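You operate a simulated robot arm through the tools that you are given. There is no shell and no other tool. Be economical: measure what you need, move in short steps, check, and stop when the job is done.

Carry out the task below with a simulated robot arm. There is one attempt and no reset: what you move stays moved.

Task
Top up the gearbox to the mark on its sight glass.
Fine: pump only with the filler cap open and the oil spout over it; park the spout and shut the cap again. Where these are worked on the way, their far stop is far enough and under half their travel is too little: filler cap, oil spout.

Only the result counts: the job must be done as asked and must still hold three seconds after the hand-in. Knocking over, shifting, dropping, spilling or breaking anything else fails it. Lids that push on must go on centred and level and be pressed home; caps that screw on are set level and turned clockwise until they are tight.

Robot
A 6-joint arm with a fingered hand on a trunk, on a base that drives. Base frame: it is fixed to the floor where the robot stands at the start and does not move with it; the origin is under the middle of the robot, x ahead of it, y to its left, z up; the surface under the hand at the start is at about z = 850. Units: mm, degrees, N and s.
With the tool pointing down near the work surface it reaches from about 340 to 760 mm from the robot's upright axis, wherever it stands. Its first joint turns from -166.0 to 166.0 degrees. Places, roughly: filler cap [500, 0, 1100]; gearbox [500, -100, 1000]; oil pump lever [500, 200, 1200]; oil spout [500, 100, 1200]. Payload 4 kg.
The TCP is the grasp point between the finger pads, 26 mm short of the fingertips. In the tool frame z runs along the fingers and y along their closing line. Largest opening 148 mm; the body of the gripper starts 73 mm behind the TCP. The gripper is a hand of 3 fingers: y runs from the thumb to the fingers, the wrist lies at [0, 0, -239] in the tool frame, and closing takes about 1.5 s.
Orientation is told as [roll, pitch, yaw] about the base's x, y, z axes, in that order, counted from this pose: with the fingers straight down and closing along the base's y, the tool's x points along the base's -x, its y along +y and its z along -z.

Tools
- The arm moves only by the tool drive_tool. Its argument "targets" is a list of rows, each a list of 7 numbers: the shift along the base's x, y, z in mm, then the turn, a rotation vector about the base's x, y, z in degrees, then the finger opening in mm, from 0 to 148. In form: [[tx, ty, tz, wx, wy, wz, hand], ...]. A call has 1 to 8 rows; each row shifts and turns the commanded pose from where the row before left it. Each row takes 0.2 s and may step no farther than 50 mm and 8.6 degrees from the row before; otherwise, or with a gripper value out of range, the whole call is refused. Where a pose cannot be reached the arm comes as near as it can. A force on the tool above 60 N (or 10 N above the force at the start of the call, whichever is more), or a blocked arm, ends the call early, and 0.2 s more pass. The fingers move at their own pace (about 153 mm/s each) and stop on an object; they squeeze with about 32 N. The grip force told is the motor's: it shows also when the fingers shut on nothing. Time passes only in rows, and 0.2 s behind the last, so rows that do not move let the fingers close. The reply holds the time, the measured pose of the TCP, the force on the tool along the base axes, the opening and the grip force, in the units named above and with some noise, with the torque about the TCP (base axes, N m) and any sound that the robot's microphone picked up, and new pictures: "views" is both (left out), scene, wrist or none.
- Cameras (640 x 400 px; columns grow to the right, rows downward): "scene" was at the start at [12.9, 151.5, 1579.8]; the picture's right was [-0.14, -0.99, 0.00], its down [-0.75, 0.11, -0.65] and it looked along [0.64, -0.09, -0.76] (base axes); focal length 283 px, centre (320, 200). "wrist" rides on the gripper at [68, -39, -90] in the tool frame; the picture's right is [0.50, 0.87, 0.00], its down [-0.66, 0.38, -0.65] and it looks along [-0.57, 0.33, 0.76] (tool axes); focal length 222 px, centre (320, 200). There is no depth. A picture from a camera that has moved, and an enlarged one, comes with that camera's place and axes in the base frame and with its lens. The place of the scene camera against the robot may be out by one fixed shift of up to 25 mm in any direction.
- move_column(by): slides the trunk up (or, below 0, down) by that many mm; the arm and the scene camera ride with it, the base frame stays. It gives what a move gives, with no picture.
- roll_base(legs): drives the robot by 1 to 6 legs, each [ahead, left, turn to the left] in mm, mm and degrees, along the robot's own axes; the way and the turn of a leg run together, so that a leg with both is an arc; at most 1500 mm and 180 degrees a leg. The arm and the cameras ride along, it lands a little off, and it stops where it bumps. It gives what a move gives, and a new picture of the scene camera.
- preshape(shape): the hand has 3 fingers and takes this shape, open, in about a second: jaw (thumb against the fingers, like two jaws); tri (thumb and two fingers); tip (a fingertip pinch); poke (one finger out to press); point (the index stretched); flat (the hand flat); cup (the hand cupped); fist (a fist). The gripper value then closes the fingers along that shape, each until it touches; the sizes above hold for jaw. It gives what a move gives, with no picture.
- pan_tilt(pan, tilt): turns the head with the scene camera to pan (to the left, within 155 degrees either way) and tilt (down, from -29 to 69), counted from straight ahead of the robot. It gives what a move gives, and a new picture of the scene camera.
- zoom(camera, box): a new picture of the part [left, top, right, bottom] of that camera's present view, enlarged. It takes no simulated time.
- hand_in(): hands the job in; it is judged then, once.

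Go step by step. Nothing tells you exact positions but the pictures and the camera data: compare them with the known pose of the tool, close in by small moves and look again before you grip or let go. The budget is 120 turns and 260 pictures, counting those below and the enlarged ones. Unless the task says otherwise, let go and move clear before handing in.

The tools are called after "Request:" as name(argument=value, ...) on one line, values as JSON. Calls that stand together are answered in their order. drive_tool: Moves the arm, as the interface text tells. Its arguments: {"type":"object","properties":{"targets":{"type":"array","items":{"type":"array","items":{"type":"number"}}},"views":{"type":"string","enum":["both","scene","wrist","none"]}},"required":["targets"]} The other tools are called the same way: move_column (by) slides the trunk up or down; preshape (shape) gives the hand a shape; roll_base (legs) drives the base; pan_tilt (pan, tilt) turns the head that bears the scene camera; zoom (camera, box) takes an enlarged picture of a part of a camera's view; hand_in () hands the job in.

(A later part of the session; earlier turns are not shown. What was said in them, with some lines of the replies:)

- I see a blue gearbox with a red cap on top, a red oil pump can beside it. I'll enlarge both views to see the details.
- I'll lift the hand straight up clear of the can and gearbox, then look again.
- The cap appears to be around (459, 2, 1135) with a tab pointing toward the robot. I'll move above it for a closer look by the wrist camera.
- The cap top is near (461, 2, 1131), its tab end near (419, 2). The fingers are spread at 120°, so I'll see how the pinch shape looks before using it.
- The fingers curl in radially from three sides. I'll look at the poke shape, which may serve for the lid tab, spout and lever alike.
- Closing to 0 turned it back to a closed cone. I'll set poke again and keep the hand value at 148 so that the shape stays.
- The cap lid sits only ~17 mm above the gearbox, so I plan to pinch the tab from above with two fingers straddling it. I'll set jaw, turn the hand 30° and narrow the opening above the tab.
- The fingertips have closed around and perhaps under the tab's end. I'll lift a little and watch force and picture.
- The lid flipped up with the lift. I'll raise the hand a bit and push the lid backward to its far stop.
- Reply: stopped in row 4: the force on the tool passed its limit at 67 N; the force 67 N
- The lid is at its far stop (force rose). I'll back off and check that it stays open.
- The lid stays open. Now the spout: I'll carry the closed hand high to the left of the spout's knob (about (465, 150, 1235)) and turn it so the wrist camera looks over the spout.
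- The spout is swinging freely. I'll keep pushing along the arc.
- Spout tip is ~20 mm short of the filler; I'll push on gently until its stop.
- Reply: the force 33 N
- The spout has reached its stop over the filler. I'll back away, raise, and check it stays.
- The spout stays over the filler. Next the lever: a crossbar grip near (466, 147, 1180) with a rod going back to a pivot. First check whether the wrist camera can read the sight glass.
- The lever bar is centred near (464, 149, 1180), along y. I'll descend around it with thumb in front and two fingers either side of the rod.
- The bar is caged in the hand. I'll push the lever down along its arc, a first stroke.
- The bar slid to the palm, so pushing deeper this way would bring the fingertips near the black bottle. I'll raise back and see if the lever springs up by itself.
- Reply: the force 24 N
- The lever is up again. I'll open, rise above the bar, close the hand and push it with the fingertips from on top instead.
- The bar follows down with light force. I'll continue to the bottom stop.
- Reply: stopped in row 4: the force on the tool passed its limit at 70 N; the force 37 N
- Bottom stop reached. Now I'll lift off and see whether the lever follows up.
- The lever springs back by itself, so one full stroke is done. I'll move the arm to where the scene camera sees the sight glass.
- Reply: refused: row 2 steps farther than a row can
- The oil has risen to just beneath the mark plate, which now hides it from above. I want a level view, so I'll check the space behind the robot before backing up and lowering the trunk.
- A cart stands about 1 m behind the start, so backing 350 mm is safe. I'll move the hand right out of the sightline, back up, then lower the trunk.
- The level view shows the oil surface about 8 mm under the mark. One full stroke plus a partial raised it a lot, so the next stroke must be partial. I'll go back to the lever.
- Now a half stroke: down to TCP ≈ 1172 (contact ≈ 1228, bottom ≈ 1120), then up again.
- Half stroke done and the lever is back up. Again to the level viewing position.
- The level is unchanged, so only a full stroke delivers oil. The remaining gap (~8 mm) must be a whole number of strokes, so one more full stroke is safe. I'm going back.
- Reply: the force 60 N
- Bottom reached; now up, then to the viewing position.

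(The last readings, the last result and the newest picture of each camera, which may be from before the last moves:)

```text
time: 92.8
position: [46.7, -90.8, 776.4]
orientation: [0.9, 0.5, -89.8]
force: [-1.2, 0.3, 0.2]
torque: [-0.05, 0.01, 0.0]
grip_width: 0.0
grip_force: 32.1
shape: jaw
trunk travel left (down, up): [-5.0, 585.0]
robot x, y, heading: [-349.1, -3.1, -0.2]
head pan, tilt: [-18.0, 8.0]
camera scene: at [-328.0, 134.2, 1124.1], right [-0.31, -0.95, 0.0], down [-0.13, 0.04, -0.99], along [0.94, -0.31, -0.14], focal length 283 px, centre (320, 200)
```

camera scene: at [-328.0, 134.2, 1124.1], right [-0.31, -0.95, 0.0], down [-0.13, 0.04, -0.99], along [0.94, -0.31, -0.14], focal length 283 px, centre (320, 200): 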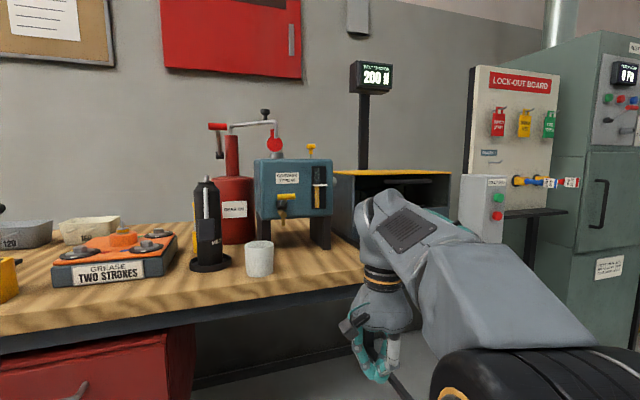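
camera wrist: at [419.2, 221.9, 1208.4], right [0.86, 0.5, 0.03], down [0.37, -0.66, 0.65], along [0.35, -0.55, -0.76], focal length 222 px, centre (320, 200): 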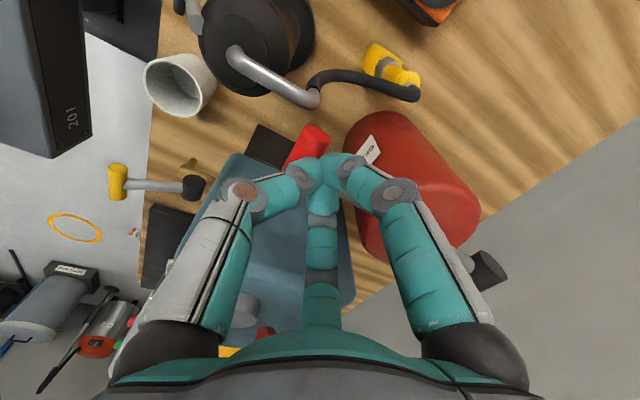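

Request:
zoom(camera="scene", box=[307, 176, 331, 194])

```text
16.00 times, centred on (319, 185) of scene
camera zoom: at [-328.0, 134.2, 1124.1], right [-0.31, -0.95, 0.0], down [-0.13, 0.04, -0.99], along [0.94, -0.31, -0.14], focal length 4527 px, centre (336, 440)
```

zoom: 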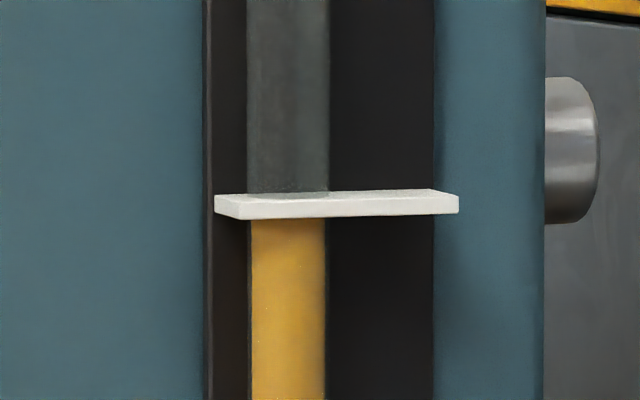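

The surface now sits right within the 4 mm mark plate: the level is at the mark. Next I return, park the spout by pushing its knob back from the other side, then shut the lid.

Request:
move_column(by=520)

Request:
roll_base(legs=[[352, 0, 0]])

Request:
pan_tilt(pan=-8.2, tilt=49.4)

```text
refused: 520 is not a number from -400 to 400
```

```text
time: 94.4
position: [233.7, -89.4, 777.3]
orientation: [0.0, 0.7, -90.1]
force: [-19.2, 0.6, 4.4]
torque: [0.07, -1.54, 0.41]
grip_width: 0.0
grip_force: 32.4
shape: jaw
trunk travel left (down, up): [-5.0, 585.0]
robot x, y, heading: [-159.9, 1.4, -0.2]
head pan, tilt: [-18.0, 8.0]
stopped in leg 1: the force on the tool passed its limit at 184 N (the readings are from after the stop); the commanded pose is now the measured one
camera scene: at [-135.6, 134.0, 1124.4], right [-0.31, -0.95, 0.0], down [-0.13, 0.04, -0.99], along [0.94, -0.31, -0.14], focal length 283 px, centre (320, 200)
```

scene: 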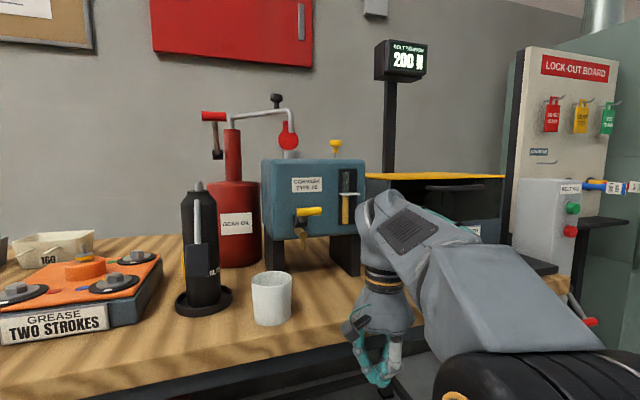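

```text
time: 95.5
position: [234.0, -88.7, 776.8]
orientation: [0.2, 0.6, -90.0]
force: [-29.1, -1.1, 8.8]
torque: [0.19, -2.26, 0.59]
grip_width: 0.2
grip_force: 32.2
shape: jaw
trunk travel left (down, up): [-5.0, 585.0]
robot x, y, heading: [-159.0, 1.5, 0.0]
head pan, tilt: [-8.2, 49.4]
camera scene: at [-147.3, 151.5, 1060.0], right [-0.14, -0.99, 0.0], down [-0.75, 0.11, -0.65], along [0.65, -0.09, -0.76], focal length 283 px, centre (320, 200)
```

scene: 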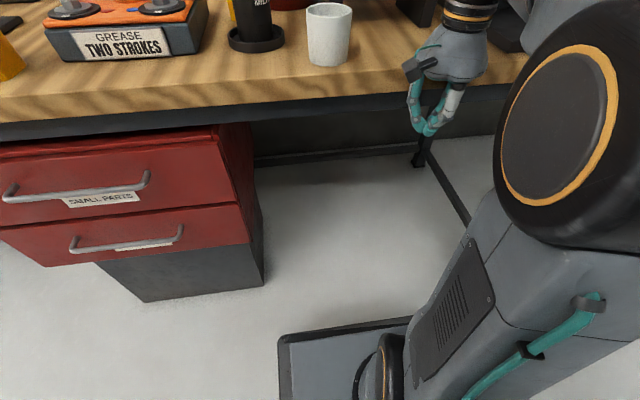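

The column command was refused and the hand bumped the bench edge; nothing appears to have moved. I'll back off first, then raise in two steps.

Request:
roll_base(legs=[[-190, 0, 0]])

Request:
move_column(by=350)

Request:
move_column(by=170)

```text
time: 97.0
position: [45.4, -88.0, 775.6]
orientation: [0.0, 0.7, -90.0]
force: [0.8, 1.0, 0.7]
torque: [0.01, 0.01, 0.0]
grip_width: 0.0
grip_force: 32.4
shape: jaw
trunk travel left (down, up): [-5.0, 585.0]
robot x, y, heading: [-349.1, 2.1, -0.3]
head pan, tilt: [-8.2, 49.4]
camera scene: at [-334.9, 151.8, 1059.9], right [-0.14, -0.99, 0.0], down [-0.75, 0.11, -0.65], along [0.64, -0.09, -0.76], focal length 283 px, centre (320, 200)
```

scene: 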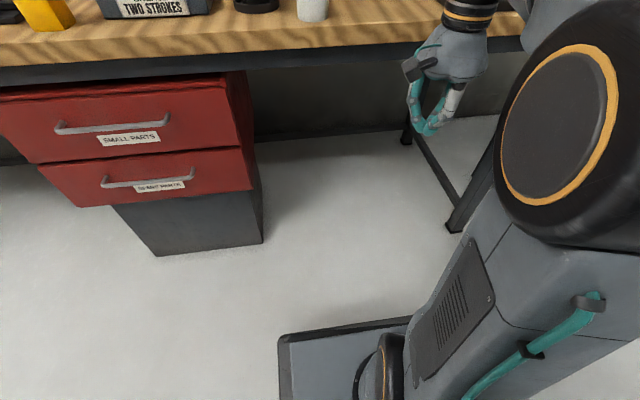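

```text
time: 100.4
position: [45.8, -89.7, 1125.8]
orientation: [0.1, 0.6, -90.1]
force: [0.1, 0.7, 0.2]
torque: [-0.02, 0.0, 0.0]
grip_width: 0.0
grip_force: 31.8
shape: jaw
trunk travel left (down, up): [-355.0, 235.0]
robot x, y, heading: [-345.2, 2.3, -0.4]
head pan, tilt: [-8.2, 49.4]
```

```text
time: 102.3
position: [45.8, -89.3, 1295.6]
orientation: [0.0, 0.7, -90.1]
force: [-0.2, -0.5, -0.4]
torque: [0.03, 0.02, -0.03]
grip_width: 0.1
grip_force: 31.8
shape: jaw
trunk travel left (down, up): [-525.0, 65.0]
robot x, y, heading: [-349.5, 1.3, -0.1]
head pan, tilt: [-8.2, 49.4]
```

Request:
roll_base(legs=[[350, 0, 0]])

Request:
drive_tool(targets=[[40, 0, 0, 0, 0, 0, 0], [40, 10, 0, 0, 0, 0, 0], [40, 15, 0, 0, 0, 0, 0], [5, 13, -15, 0, 0, 0, 0]])

Request:
zoom(camera="scene", box=[265, 90, 405, 210])

```text
time: 104.6
position: [391.8, -89.1, 1296.0]
orientation: [0.0, 0.6, -90.3]
force: [0.2, -0.7, -0.5]
torque: [0.02, 0.01, -0.02]
grip_width: 0.1
grip_force: 31.8
shape: jaw
trunk travel left (down, up): [-525.0, 65.0]
robot x, y, heading: [-5.4, 1.1, -0.4]
head pan, tilt: [-8.2, 49.4]
camera scene: at [10.5, 151.1, 1579.8], right [-0.14, -0.99, 0.0], down [-0.75, 0.11, -0.65], along [0.64, -0.09, -0.76], focal length 283 px, centre (320, 200)
```

scene: 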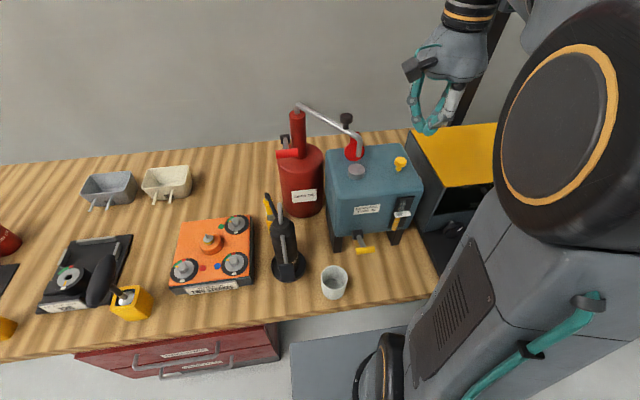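

```text
time: 105.6
position: [516.5, -52.3, 1280.1]
orientation: [0.1, 0.6, -90.1]
force: [0.5, -0.7, -0.6]
torque: [0.02, -0.01, 0.03]
grip_width: 0.0
grip_force: 31.7
shape: jaw
trunk travel left (down, up): [-525.0, 65.0]
robot x, y, heading: [-1.8, -1.3, 0.1]
head pan, tilt: [-8.2, 49.4]
camera scene: at [10.5, 151.2, 1579.8], right [-0.15, -0.99, 0.0], down [-0.75, 0.11, -0.65], along [0.64, -0.09, -0.76], focal length 283 px, centre (320, 200)
camera wrist: at [478.4, 15.1, 1372.2], right [0.87, 0.5, 0.01], down [0.38, -0.66, 0.65], along [0.33, -0.56, -0.76], focal length 222 px, centre (320, 200)
```

scene: 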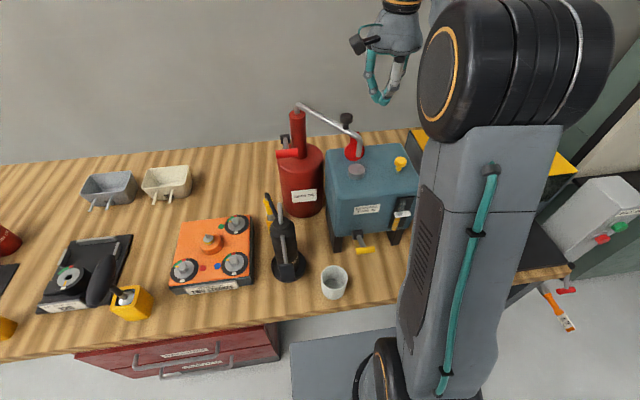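
wrist: 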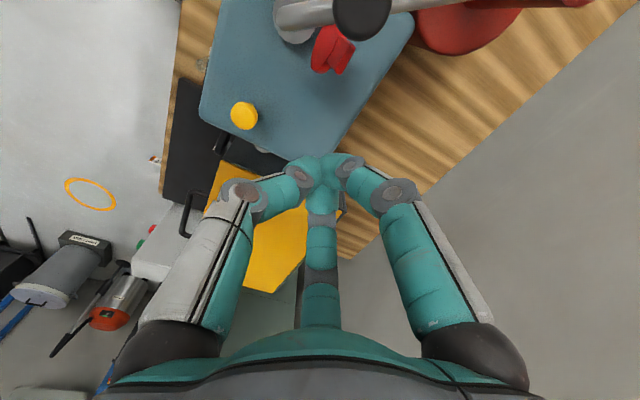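

```text
3.33 times, centred on (335, 150) of scene
camera zoom: at [10.5, 151.2, 1579.8], right [-0.15, -0.99, 0.0], down [-0.75, 0.11, -0.65], along [0.64, -0.09, -0.76], focal length 943 px, centre (270, 367)
```

zoom: 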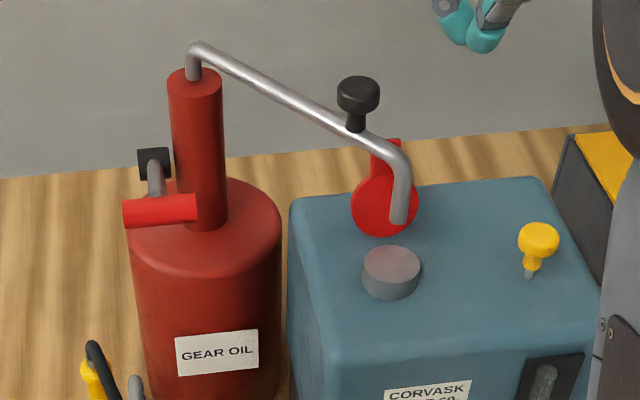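

Request:
drive_tool(targets=[[4, 5, -18, 0, 0, 0, 0], [3, 10, -17, 0, 0, 0, 0], [0, 10, 0, 0, 0, 0, 0], [-2, 10, 0, 0, 0, 0, 0], [-6, 10, 0, 0, 0, 0, 0]], views="wrist")

Request:
zoom(camera="scene", box=[265, 90, 405, 210])

```text
time: 106.8
position: [515.5, -7.2, 1246.2]
orientation: [-0.1, 0.7, -90.1]
force: [0.7, -1.0, 0.4]
torque: [-0.01, 0.0, -0.01]
grip_width: 0.0
grip_force: 32.2
shape: jaw
trunk travel left (down, up): [-525.0, 65.0]
robot x, y, heading: [-1.0, -2.3, -0.2]
head pan, tilt: [-8.2, 49.4]
camera wrist: at [477.1, 60.3, 1337.0], right [0.87, 0.5, 0.01], down [0.38, -0.66, 0.65], along [0.33, -0.56, -0.76], focal length 222 px, centre (320, 200)
```

wrist: 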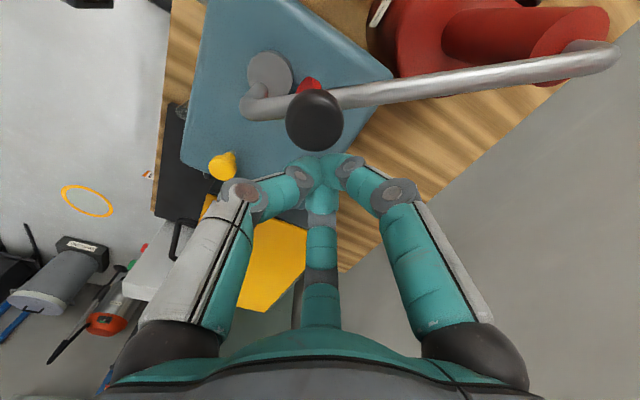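

```text
3.33 times, centred on (335, 150) of scene
camera zoom: at [10.1, 151.2, 1579.8], right [-0.15, -0.99, 0.0], down [-0.75, 0.11, -0.65], along [0.64, -0.09, -0.76], focal length 943 px, centre (270, 367)
```

zoom: 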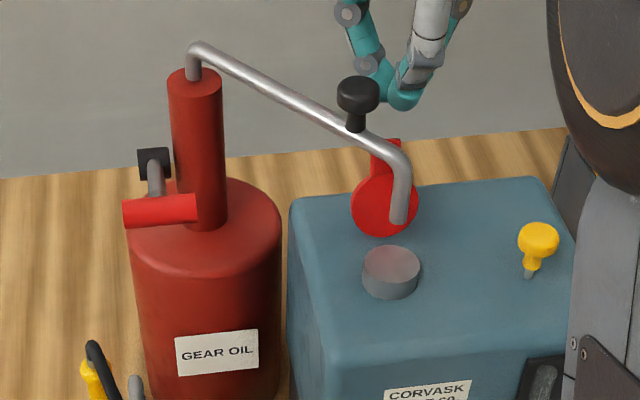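

Request:
drive_tool(targets=[[-7, 9, 0, 0, 0, 0, 0], [-7, 9, 0, 0, 0, 0, 0], [-8, 11, 0, 0, 0, 0, 0], [-8, 11, 0, 0, 0, 0, 0], [-7, 13, 0, 0, 0, 0, 0], [-6, 13, 0, 0, 0, 0, 0]], views="wrist")

Request:
zoom(camera="scene", box=[265, 90, 405, 210])

```text
time: 108.2
position: [472.7, 59.0, 1245.2]
orientation: [0.0, 0.7, -90.1]
force: [1.7, -0.2, 1.1]
torque: [0.0, -0.04, 0.0]
grip_width: 0.1
grip_force: 32.3
shape: jaw
trunk travel left (down, up): [-525.0, 65.0]
robot x, y, heading: [-3.0, 1.3, 0.0]
head pan, tilt: [-8.2, 49.4]
camera wrist: at [434.0, 126.3, 1337.1], right [0.87, 0.5, 0.01], down [0.38, -0.66, 0.65], along [0.33, -0.56, -0.76], focal length 222 px, centre (320, 200)
```

wrist: 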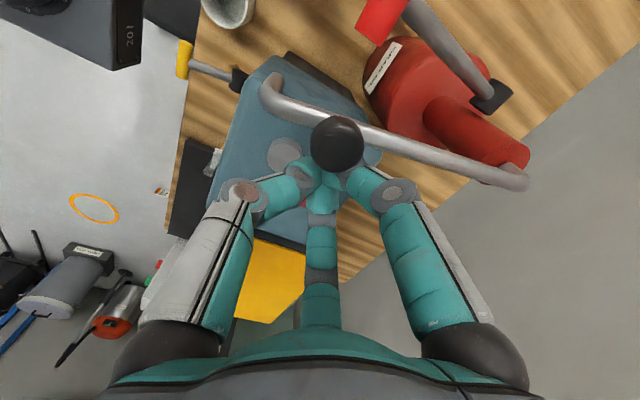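

```text
3.33 times, centred on (335, 150) of scene
camera zoom: at [10.5, 151.3, 1579.8], right [-0.15, -0.99, 0.0], down [-0.75, 0.11, -0.65], along [0.64, -0.09, -0.76], focal length 943 px, centre (270, 367)
```

zoom: 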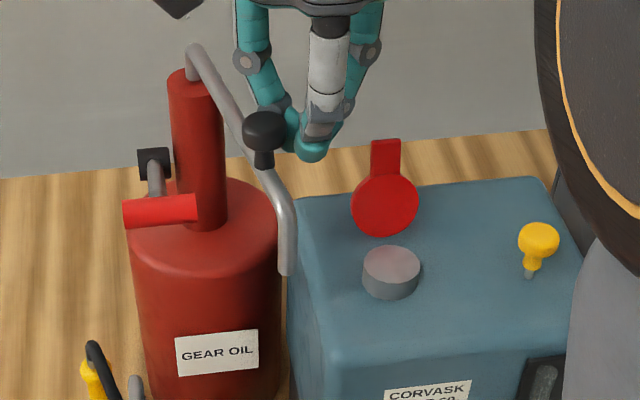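

Working well; continuing to the parked stop.

Request:
drive_tool(targets=[[-4, 14, 0, 0, 0, 0, 0], [-3, 14, 0, 0, 0, 0, 0], [-2, 14, 0, 0, 0, 0, 0], [-1, 12, 0, 0, 0, 0, 0]], views="wrist")

Request:
zoom(camera="scene", box=[265, 90, 405, 210])

```text
time: 109.2
position: [462.7, 111.0, 1245.3]
orientation: [0.0, 0.7, -90.2]
force: [1.1, -6.0, 0.2]
torque: [0.04, 0.01, -0.09]
grip_width: 0.0
grip_force: 31.4
shape: jaw
trunk travel left (down, up): [-525.0, 65.0]
robot x, y, heading: [-1.3, 0.3, -0.3]
head pan, tilt: [-8.2, 49.4]
camera wrist: at [424.0, 178.1, 1336.8], right [0.87, 0.5, 0.01], down [0.38, -0.66, 0.65], along [0.33, -0.56, -0.76], focal length 222 px, centre (320, 200)
```

wrist: 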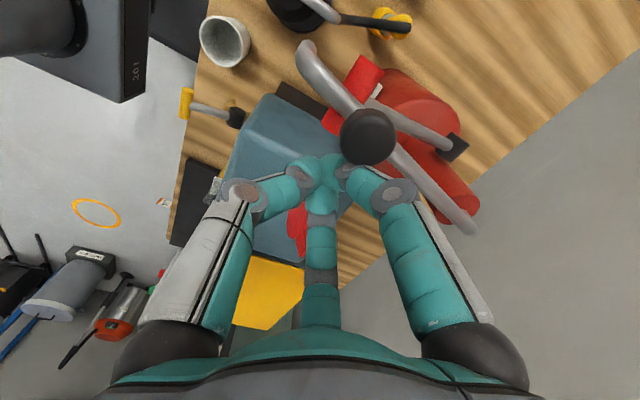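

```text
3.33 times, centred on (335, 150) of scene
camera zoom: at [10.4, 149.7, 1580.0], right [-0.15, -0.99, 0.0], down [-0.75, 0.11, -0.65], along [0.64, -0.09, -0.76], focal length 943 px, centre (270, 367)
```

zoom: 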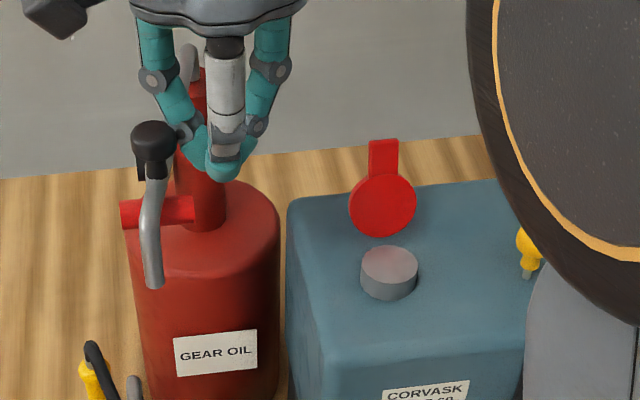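

Request:
drive_tool(targets=[[0, 4, 0, 0, 0, 0, 0], [0, 3, 0, 0, 0, 0, 0]], views="none")

Request:
drive_tool(targets=[[4, -20, 5, 0, 0, 0, 0], [10, -30, 30, 0, 0, 0, 0], [20, -30, 20, 0, 0, 0, 0], [35, -15, 0, 0, 0, 0, 0], [30, -12, 0, 0, 0, 0, 0]])

Request:
zoom(camera="scene", box=[265, 90, 405, 210])

```text
time: 109.8
position: [461.9, 115.5, 1245.0]
orientation: [0.1, 0.7, -90.3]
force: [3.6, -22.4, 2.9]
torque: [0.07, -0.02, -0.29]
grip_width: 0.0
grip_force: 32.0
shape: jaw
trunk travel left (down, up): [-525.0, 65.0]
robot x, y, heading: [-2.1, -2.4, -0.2]
head pan, tilt: [-8.2, 49.4]
```

```text
time: 111.0
position: [561.1, 11.7, 1301.7]
orientation: [0.0, 0.7, -90.2]
force: [0.4, -0.3, 0.3]
torque: [-0.02, 0.02, 0.03]
grip_width: 0.1
grip_force: 32.0
shape: jaw
trunk travel left (down, up): [-525.0, 65.0]
robot x, y, heading: [-4.2, -4.3, 0.0]
head pan, tilt: [-8.2, 49.4]
camera scene: at [10.9, 151.1, 1579.9], right [-0.15, -0.99, 0.0], down [-0.75, 0.11, -0.65], along [0.64, -0.09, -0.76], focal length 283 px, centre (320, 200)
camera wrist: at [523.7, 78.6, 1392.0], right [0.87, 0.5, 0.01], down [0.38, -0.66, 0.65], along [0.32, -0.56, -0.76], focal length 222 px, centre (320, 200)
```

scene: 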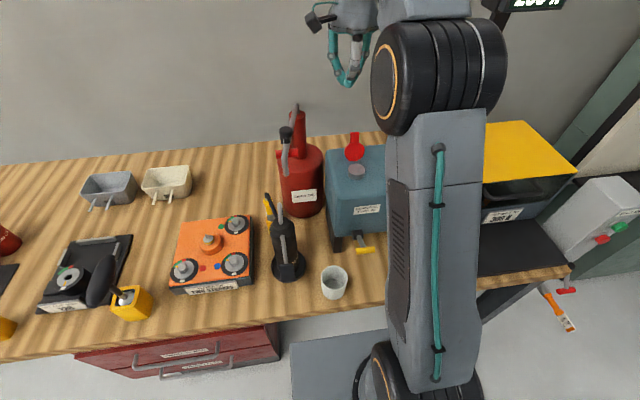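
wrist: 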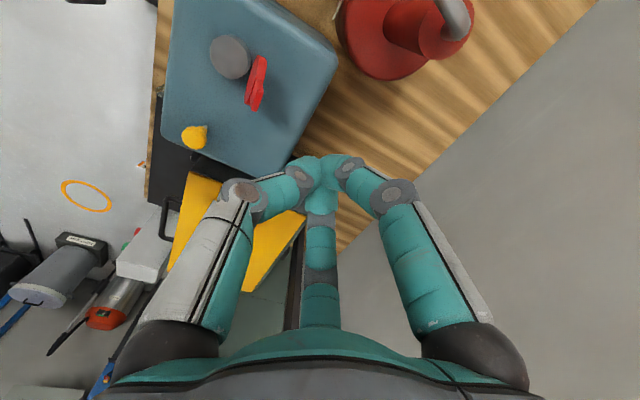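

```text
3.33 times, centred on (335, 150) of scene
camera zoom: at [10.9, 151.1, 1579.9], right [-0.15, -0.99, 0.0], down [-0.75, 0.11, -0.65], along [0.64, -0.09, -0.76], focal length 943 px, centre (270, 367)
```

zoom: 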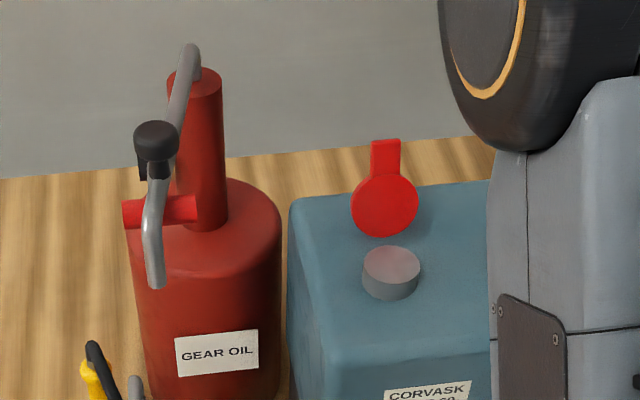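

Spout is parked. Now I descend behind the lid and push it forward to close.

Request:
drive_tool(targets=[[0, -4, -35, 0, 0, 0, 0], [0, -3, -35, 0, 0, 0, 0], [0, 0, -27, 0, 0, 0, 0]])

Request:
drive_tool(targets=[[-12, 0, 0, 0, 0, 0, 0], [-12, 0, 0, 0, 0, 0, 0], [-12, 0, 0, 0, 0, 0, 0]])

Request:
zoom(camera="scene", box=[315, 100, 405, 190])

```text
time: 111.8
position: [560.4, 3.3, 1203.0]
orientation: [0.0, 0.7, -90.2]
force: [-1.0, -0.2, 1.2]
torque: [-0.01, 0.03, 0.01]
grip_width: 0.0
grip_force: 31.9
shape: jaw
trunk travel left (down, up): [-525.0, 65.0]
robot x, y, heading: [-0.4, 1.0, -0.2]
head pan, tilt: [-8.2, 49.4]
camera scene: at [10.2, 151.1, 1579.9], right [-0.15, -0.99, 0.0], down [-0.75, 0.11, -0.65], along [0.64, -0.09, -0.76], focal length 283 px, centre (320, 200)
camera wrist: at [522.9, 70.2, 1293.8], right [0.87, 0.5, 0.01], down [0.38, -0.66, 0.65], along [0.33, -0.56, -0.76], focal length 222 px, centre (320, 200)
```

scene: 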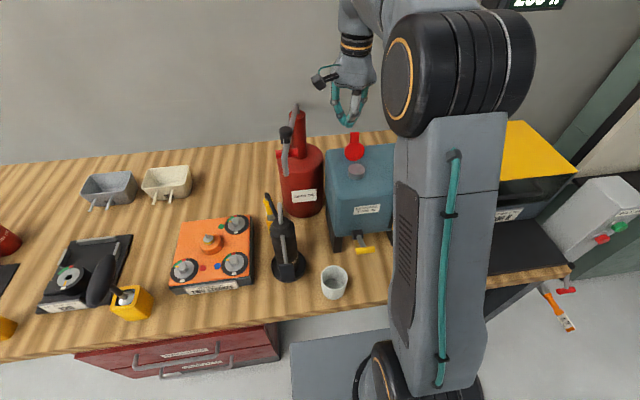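
wrist: 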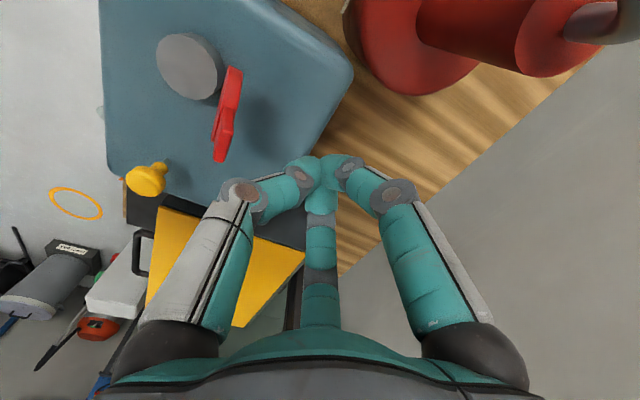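

```text
time: 112.6
position: [525.4, 5.5, 1201.3]
orientation: [0.0, 0.7, -90.3]
force: [0.2, -0.4, -0.6]
torque: [-0.05, -0.03, 0.02]
grip_width: 0.0
grip_force: 31.8
shape: jaw
trunk travel left (down, up): [-525.0, 65.0]
robot x, y, heading: [-7.1, -1.1, -0.3]
head pan, tilt: [-8.2, 49.4]
camera scene: at [10.1, 151.1, 1579.9], right [-0.15, -0.99, 0.0], down [-0.75, 0.11, -0.65], along [0.64, -0.09, -0.76], focal length 283 px, centre (320, 200)
camera wrist: at [487.0, 72.3, 1294.0], right [0.87, 0.5, 0.01], down [0.38, -0.66, 0.65], along [0.33, -0.56, -0.76], focal length 222 px, centre (320, 200)
```

scene: 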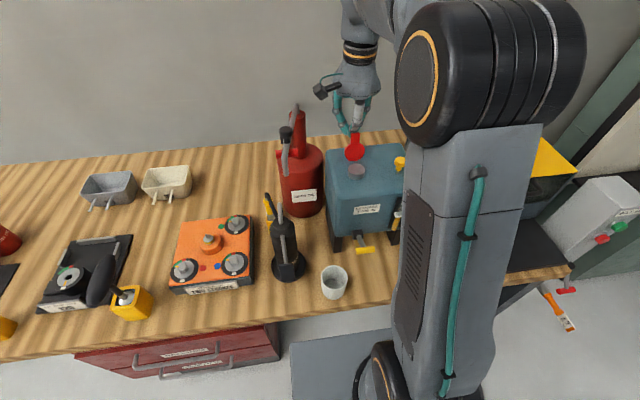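
wrist: 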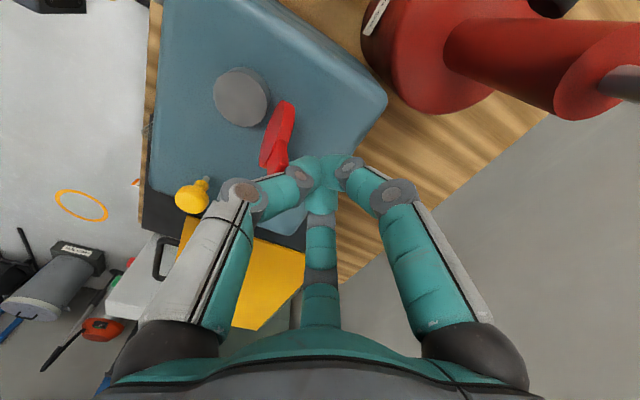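

```text
4.44 times, centred on (360, 145) of scene
camera zoom: at [10.1, 151.1, 1579.9], right [-0.15, -0.99, 0.0], down [-0.75, 0.11, -0.65], along [0.64, -0.09, -0.76], focal length 1258 px, centre (142, 444)
```

zoom: 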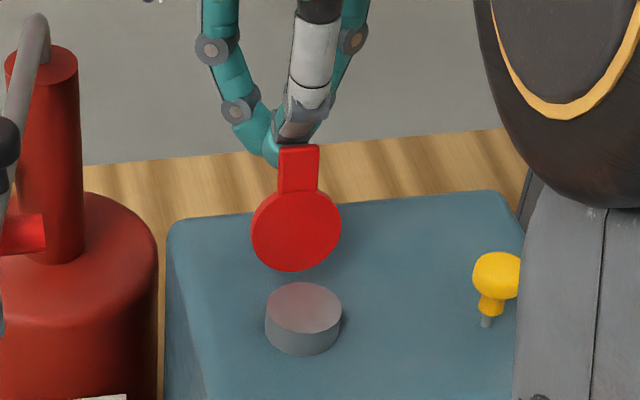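

Request:
drive_tool(targets=[[0, -1, -10, 0, 0, 0, 0], [-12, 0, 0, 0, 0, 0, 0], [-12, 0, 0, 0, 0, 0, 0], [-12, 0, 0, 0, 0, 0, 0]], views="wrist")

Request:
zoom(camera="scene", box=[315, 100, 405, 190])

```text
time: 113.6
position: [489.2, 4.3, 1193.8]
orientation: [0.0, 0.7, -90.2]
force: [0.0, -0.2, -0.3]
torque: [0.02, 0.0, 0.0]
grip_width: 0.1
grip_force: 31.9
shape: jaw
trunk travel left (down, up): [-525.0, 65.0]
robot x, y, heading: [-1.7, 1.3, 0.0]
head pan, tilt: [-8.2, 49.4]
camera wrist: at [450.9, 71.5, 1284.8], right [0.87, 0.5, 0.01], down [0.38, -0.67, 0.65], along [0.32, -0.56, -0.76], focal length 222 px, centre (320, 200)
```

wrist: 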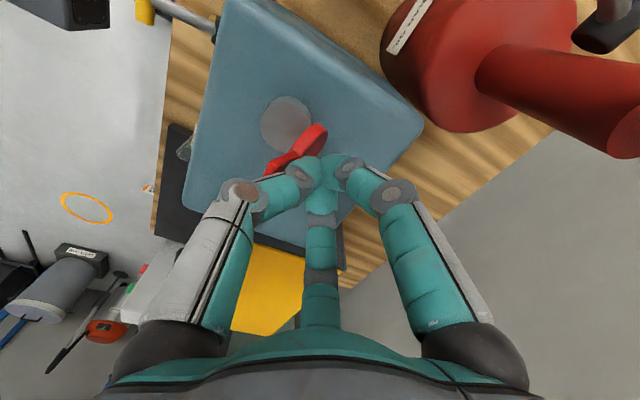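

```text
4.44 times, centred on (360, 145) of scene
camera zoom: at [10.1, 151.1, 1579.8], right [-0.15, -0.99, 0.0], down [-0.75, 0.11, -0.65], along [0.64, -0.09, -0.76], focal length 1258 px, centre (142, 444)
```

zoom: 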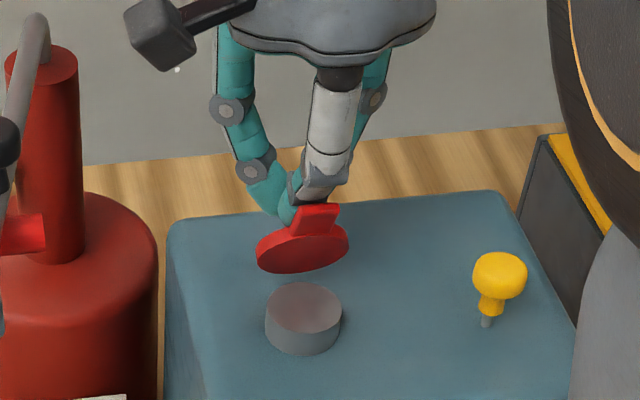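

Request:
drive_tool(targets=[[-10, 0, -5, 0, 0, 0, 0], [-10, 0, -8, 0, 0, 0, 0], [-10, 0, -10, 0, 0, 0, 0]], views="wrist")

Request:
zoom(camera="scene", box=[315, 100, 405, 190])

```text
time: 114.4
position: [458.0, 4.1, 1170.4]
orientation: [0.1, 0.7, -90.1]
force: [0.2, 0.0, -0.3]
torque: [-0.01, 0.01, 0.02]
grip_width: 0.0
grip_force: 31.4
shape: jaw
trunk travel left (down, up): [-525.0, 65.0]
robot x, y, heading: [-0.2, -0.3, -0.1]
head pan, tilt: [-8.2, 49.4]
camera wrist: at [421.0, 71.6, 1261.7], right [0.87, 0.5, 0.01], down [0.38, -0.66, 0.65], along [0.33, -0.56, -0.76], focal length 222 px, centre (320, 200)
```

wrist: 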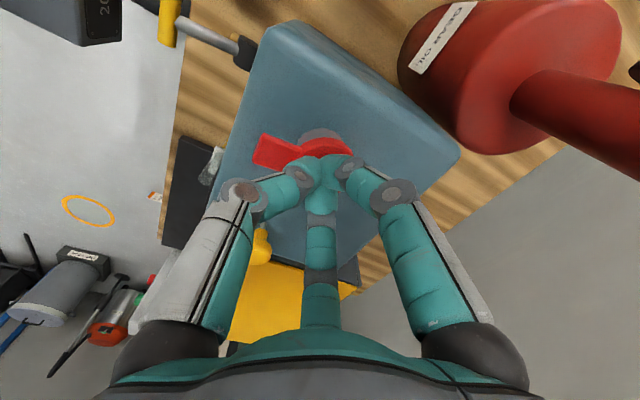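

```text
4.44 times, centred on (360, 145) of scene
camera zoom: at [10.1, 151.1, 1579.9], right [-0.15, -0.99, 0.0], down [-0.75, 0.11, -0.65], along [0.64, -0.09, -0.76], focal length 1258 px, centre (142, 444)
```

zoom: 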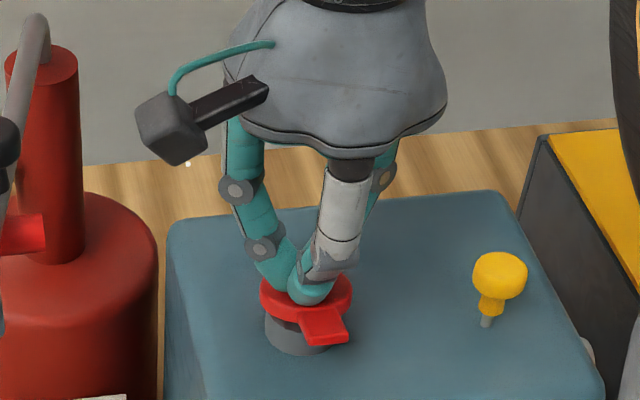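

Request:
drive_tool(targets=[[-8, 0, 0, 0, 0, 0, 0], [0, 0, -6, 0, 0, 0, 0], [0, 0, -5, 0, 0, 0, 0], [0, 0, -4, 0, 0, 0, 0], [0, 0, -4, 0, 0, 0, 0]], views="none")

Request:
zoom(camera="scene", box=[315, 100, 405, 190])

```text
time: 115.5
position: [450.9, 5.0, 1162.9]
orientation: [1.1, 0.7, -90.2]
force: [-6.8, 0.4, 34.2]
torque: [-0.08, 0.19, 0.0]
grip_width: 0.3
grip_force: 32.1
shape: jaw
trunk travel left (down, up): [-525.0, 65.0]
robot x, y, heading: [-5.1, -6.3, -0.3]
head pan, tilt: [-8.2, 49.4]
stopped in row 5: the force on the tool passed its limit at 67 N (the readings are from after the stop); the commanded pose is now the measured one
```

```text
4.44 times, centred on (360, 145) of scene
camera zoom: at [6.5, 151.1, 1580.0], right [-0.14, -0.99, 0.0], down [-0.75, 0.11, -0.65], along [0.65, -0.09, -0.76], focal length 1258 px, centre (142, 444)
```

zoom: 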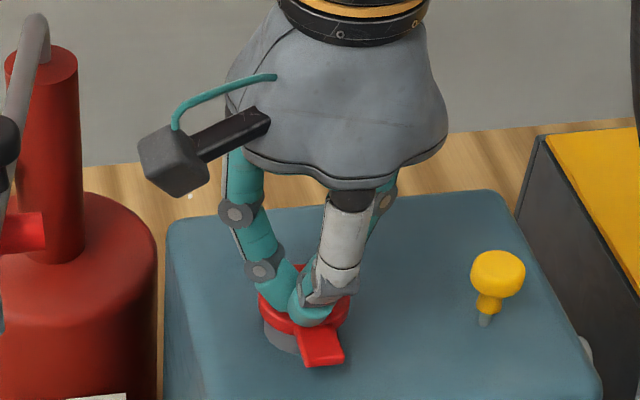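

Lid pressed home at 67 N. I'll move clear and check everything.

Request:
drive_tool(targets=[[0, 0, 25, 0, 0, 0, 0], [0, 0, 40, 0, 0, 0, 0], [-10, 0, 40, 0, 0, 0, 0], [-10, 10, 35, 0, 0, 0, 0], [0, 0, 0, 0, 0, 0, 0]], views="scene")

Request:
zoom(camera="scene", box=[255, 90, 435, 270])

Request:
zoom(camera="scene", box=[325, 145, 395, 205])

Request:
zoom(camera="scene", box=[360, 180, 430, 240])

```text
time: 116.7
position: [432.2, 14.6, 1299.5]
orientation: [0.6, 0.8, -90.1]
force: [-0.3, 0.6, 0.5]
torque: [-0.02, 0.01, -0.02]
grip_width: 0.0
grip_force: 32.0
shape: jaw
trunk travel left (down, up): [-525.0, 65.0]
robot x, y, heading: [-10.3, -2.0, -0.2]
head pan, tilt: [-8.2, 49.4]
camera scene: at [10.1, 151.3, 1579.8], right [-0.14, -0.99, 0.0], down [-0.75, 0.11, -0.65], along [0.64, -0.09, -0.76], focal length 283 px, centre (320, 200)
```

scene: 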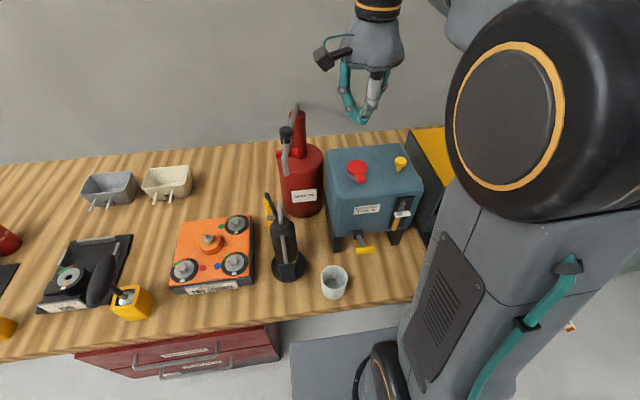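

```text
2.22 times, centred on (345, 180) of scene
camera zoom: at [10.1, 151.3, 1579.8], right [-0.14, -0.99, 0.0], down [-0.75, 0.11, -0.65], along [0.64, -0.09, -0.76], focal length 629 px, centre (264, 244)
```

zoom: 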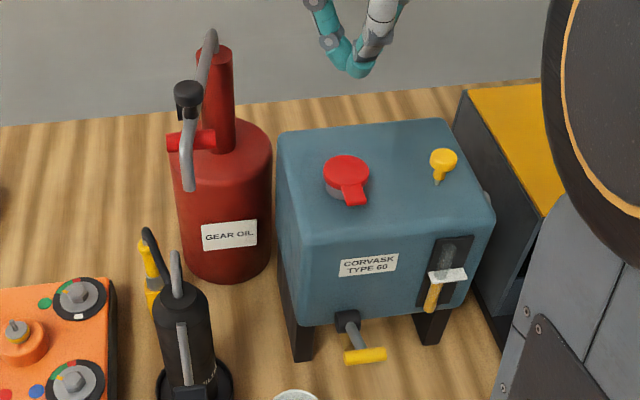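

```text
6.67 times, centred on (360, 175) of scene
camera zoom: at [10.1, 151.3, 1579.8], right [-0.14, -0.99, 0.0], down [-0.75, 0.11, -0.65], along [0.64, -0.09, -0.76], focal length 1886 px, centre (53, 367)
```

zoom: 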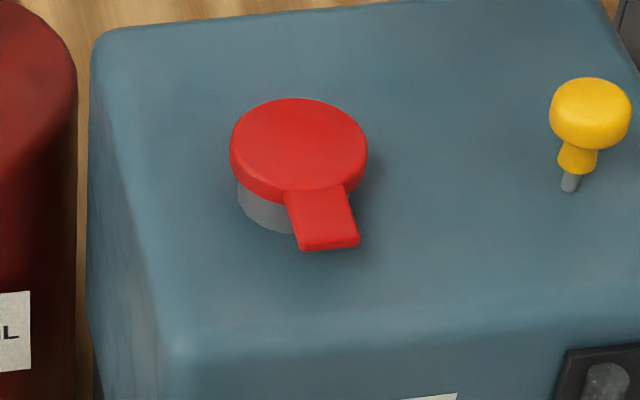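

```text
6.67 times, centred on (395, 210) of scene
camera zoom: at [10.1, 151.3, 1579.8], right [-0.14, -0.99, 0.0], down [-0.75, 0.11, -0.65], along [0.64, -0.09, -0.76], focal length 1886 px, centre (-180, 133)
```

zoom: 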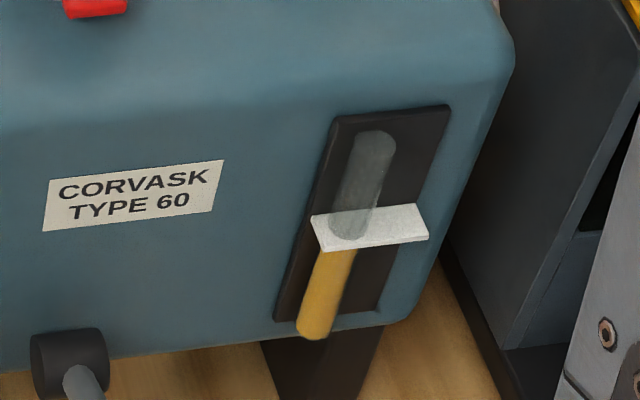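

The lid is shut, the spout is parked, the lever is up, and the oil stands at the mark. I'm clear, so I'm handing in.

Request:
hand_in()

```text
The job is handed in.
```

I topped the gearbox up to the mark on its sight glass, parked the oil spout, shut and pressed down the filler cap, and handed the job in.

- **Oil level:** it took two full pump strokes, both with the cap open and the spout over the filler. In the level view afterwards the surface was hidden behind the roughly 4 mm mark plate, neither above nor below it, so I could not read it closer than that. Two partial strokes were also made; the second added no oil that I could see.
- **Bump:** while driving back, the hand hit the front edge of the bench and the force peaked at 184 N. I saw nothing shifted or knocked over in the pictures afterwards.
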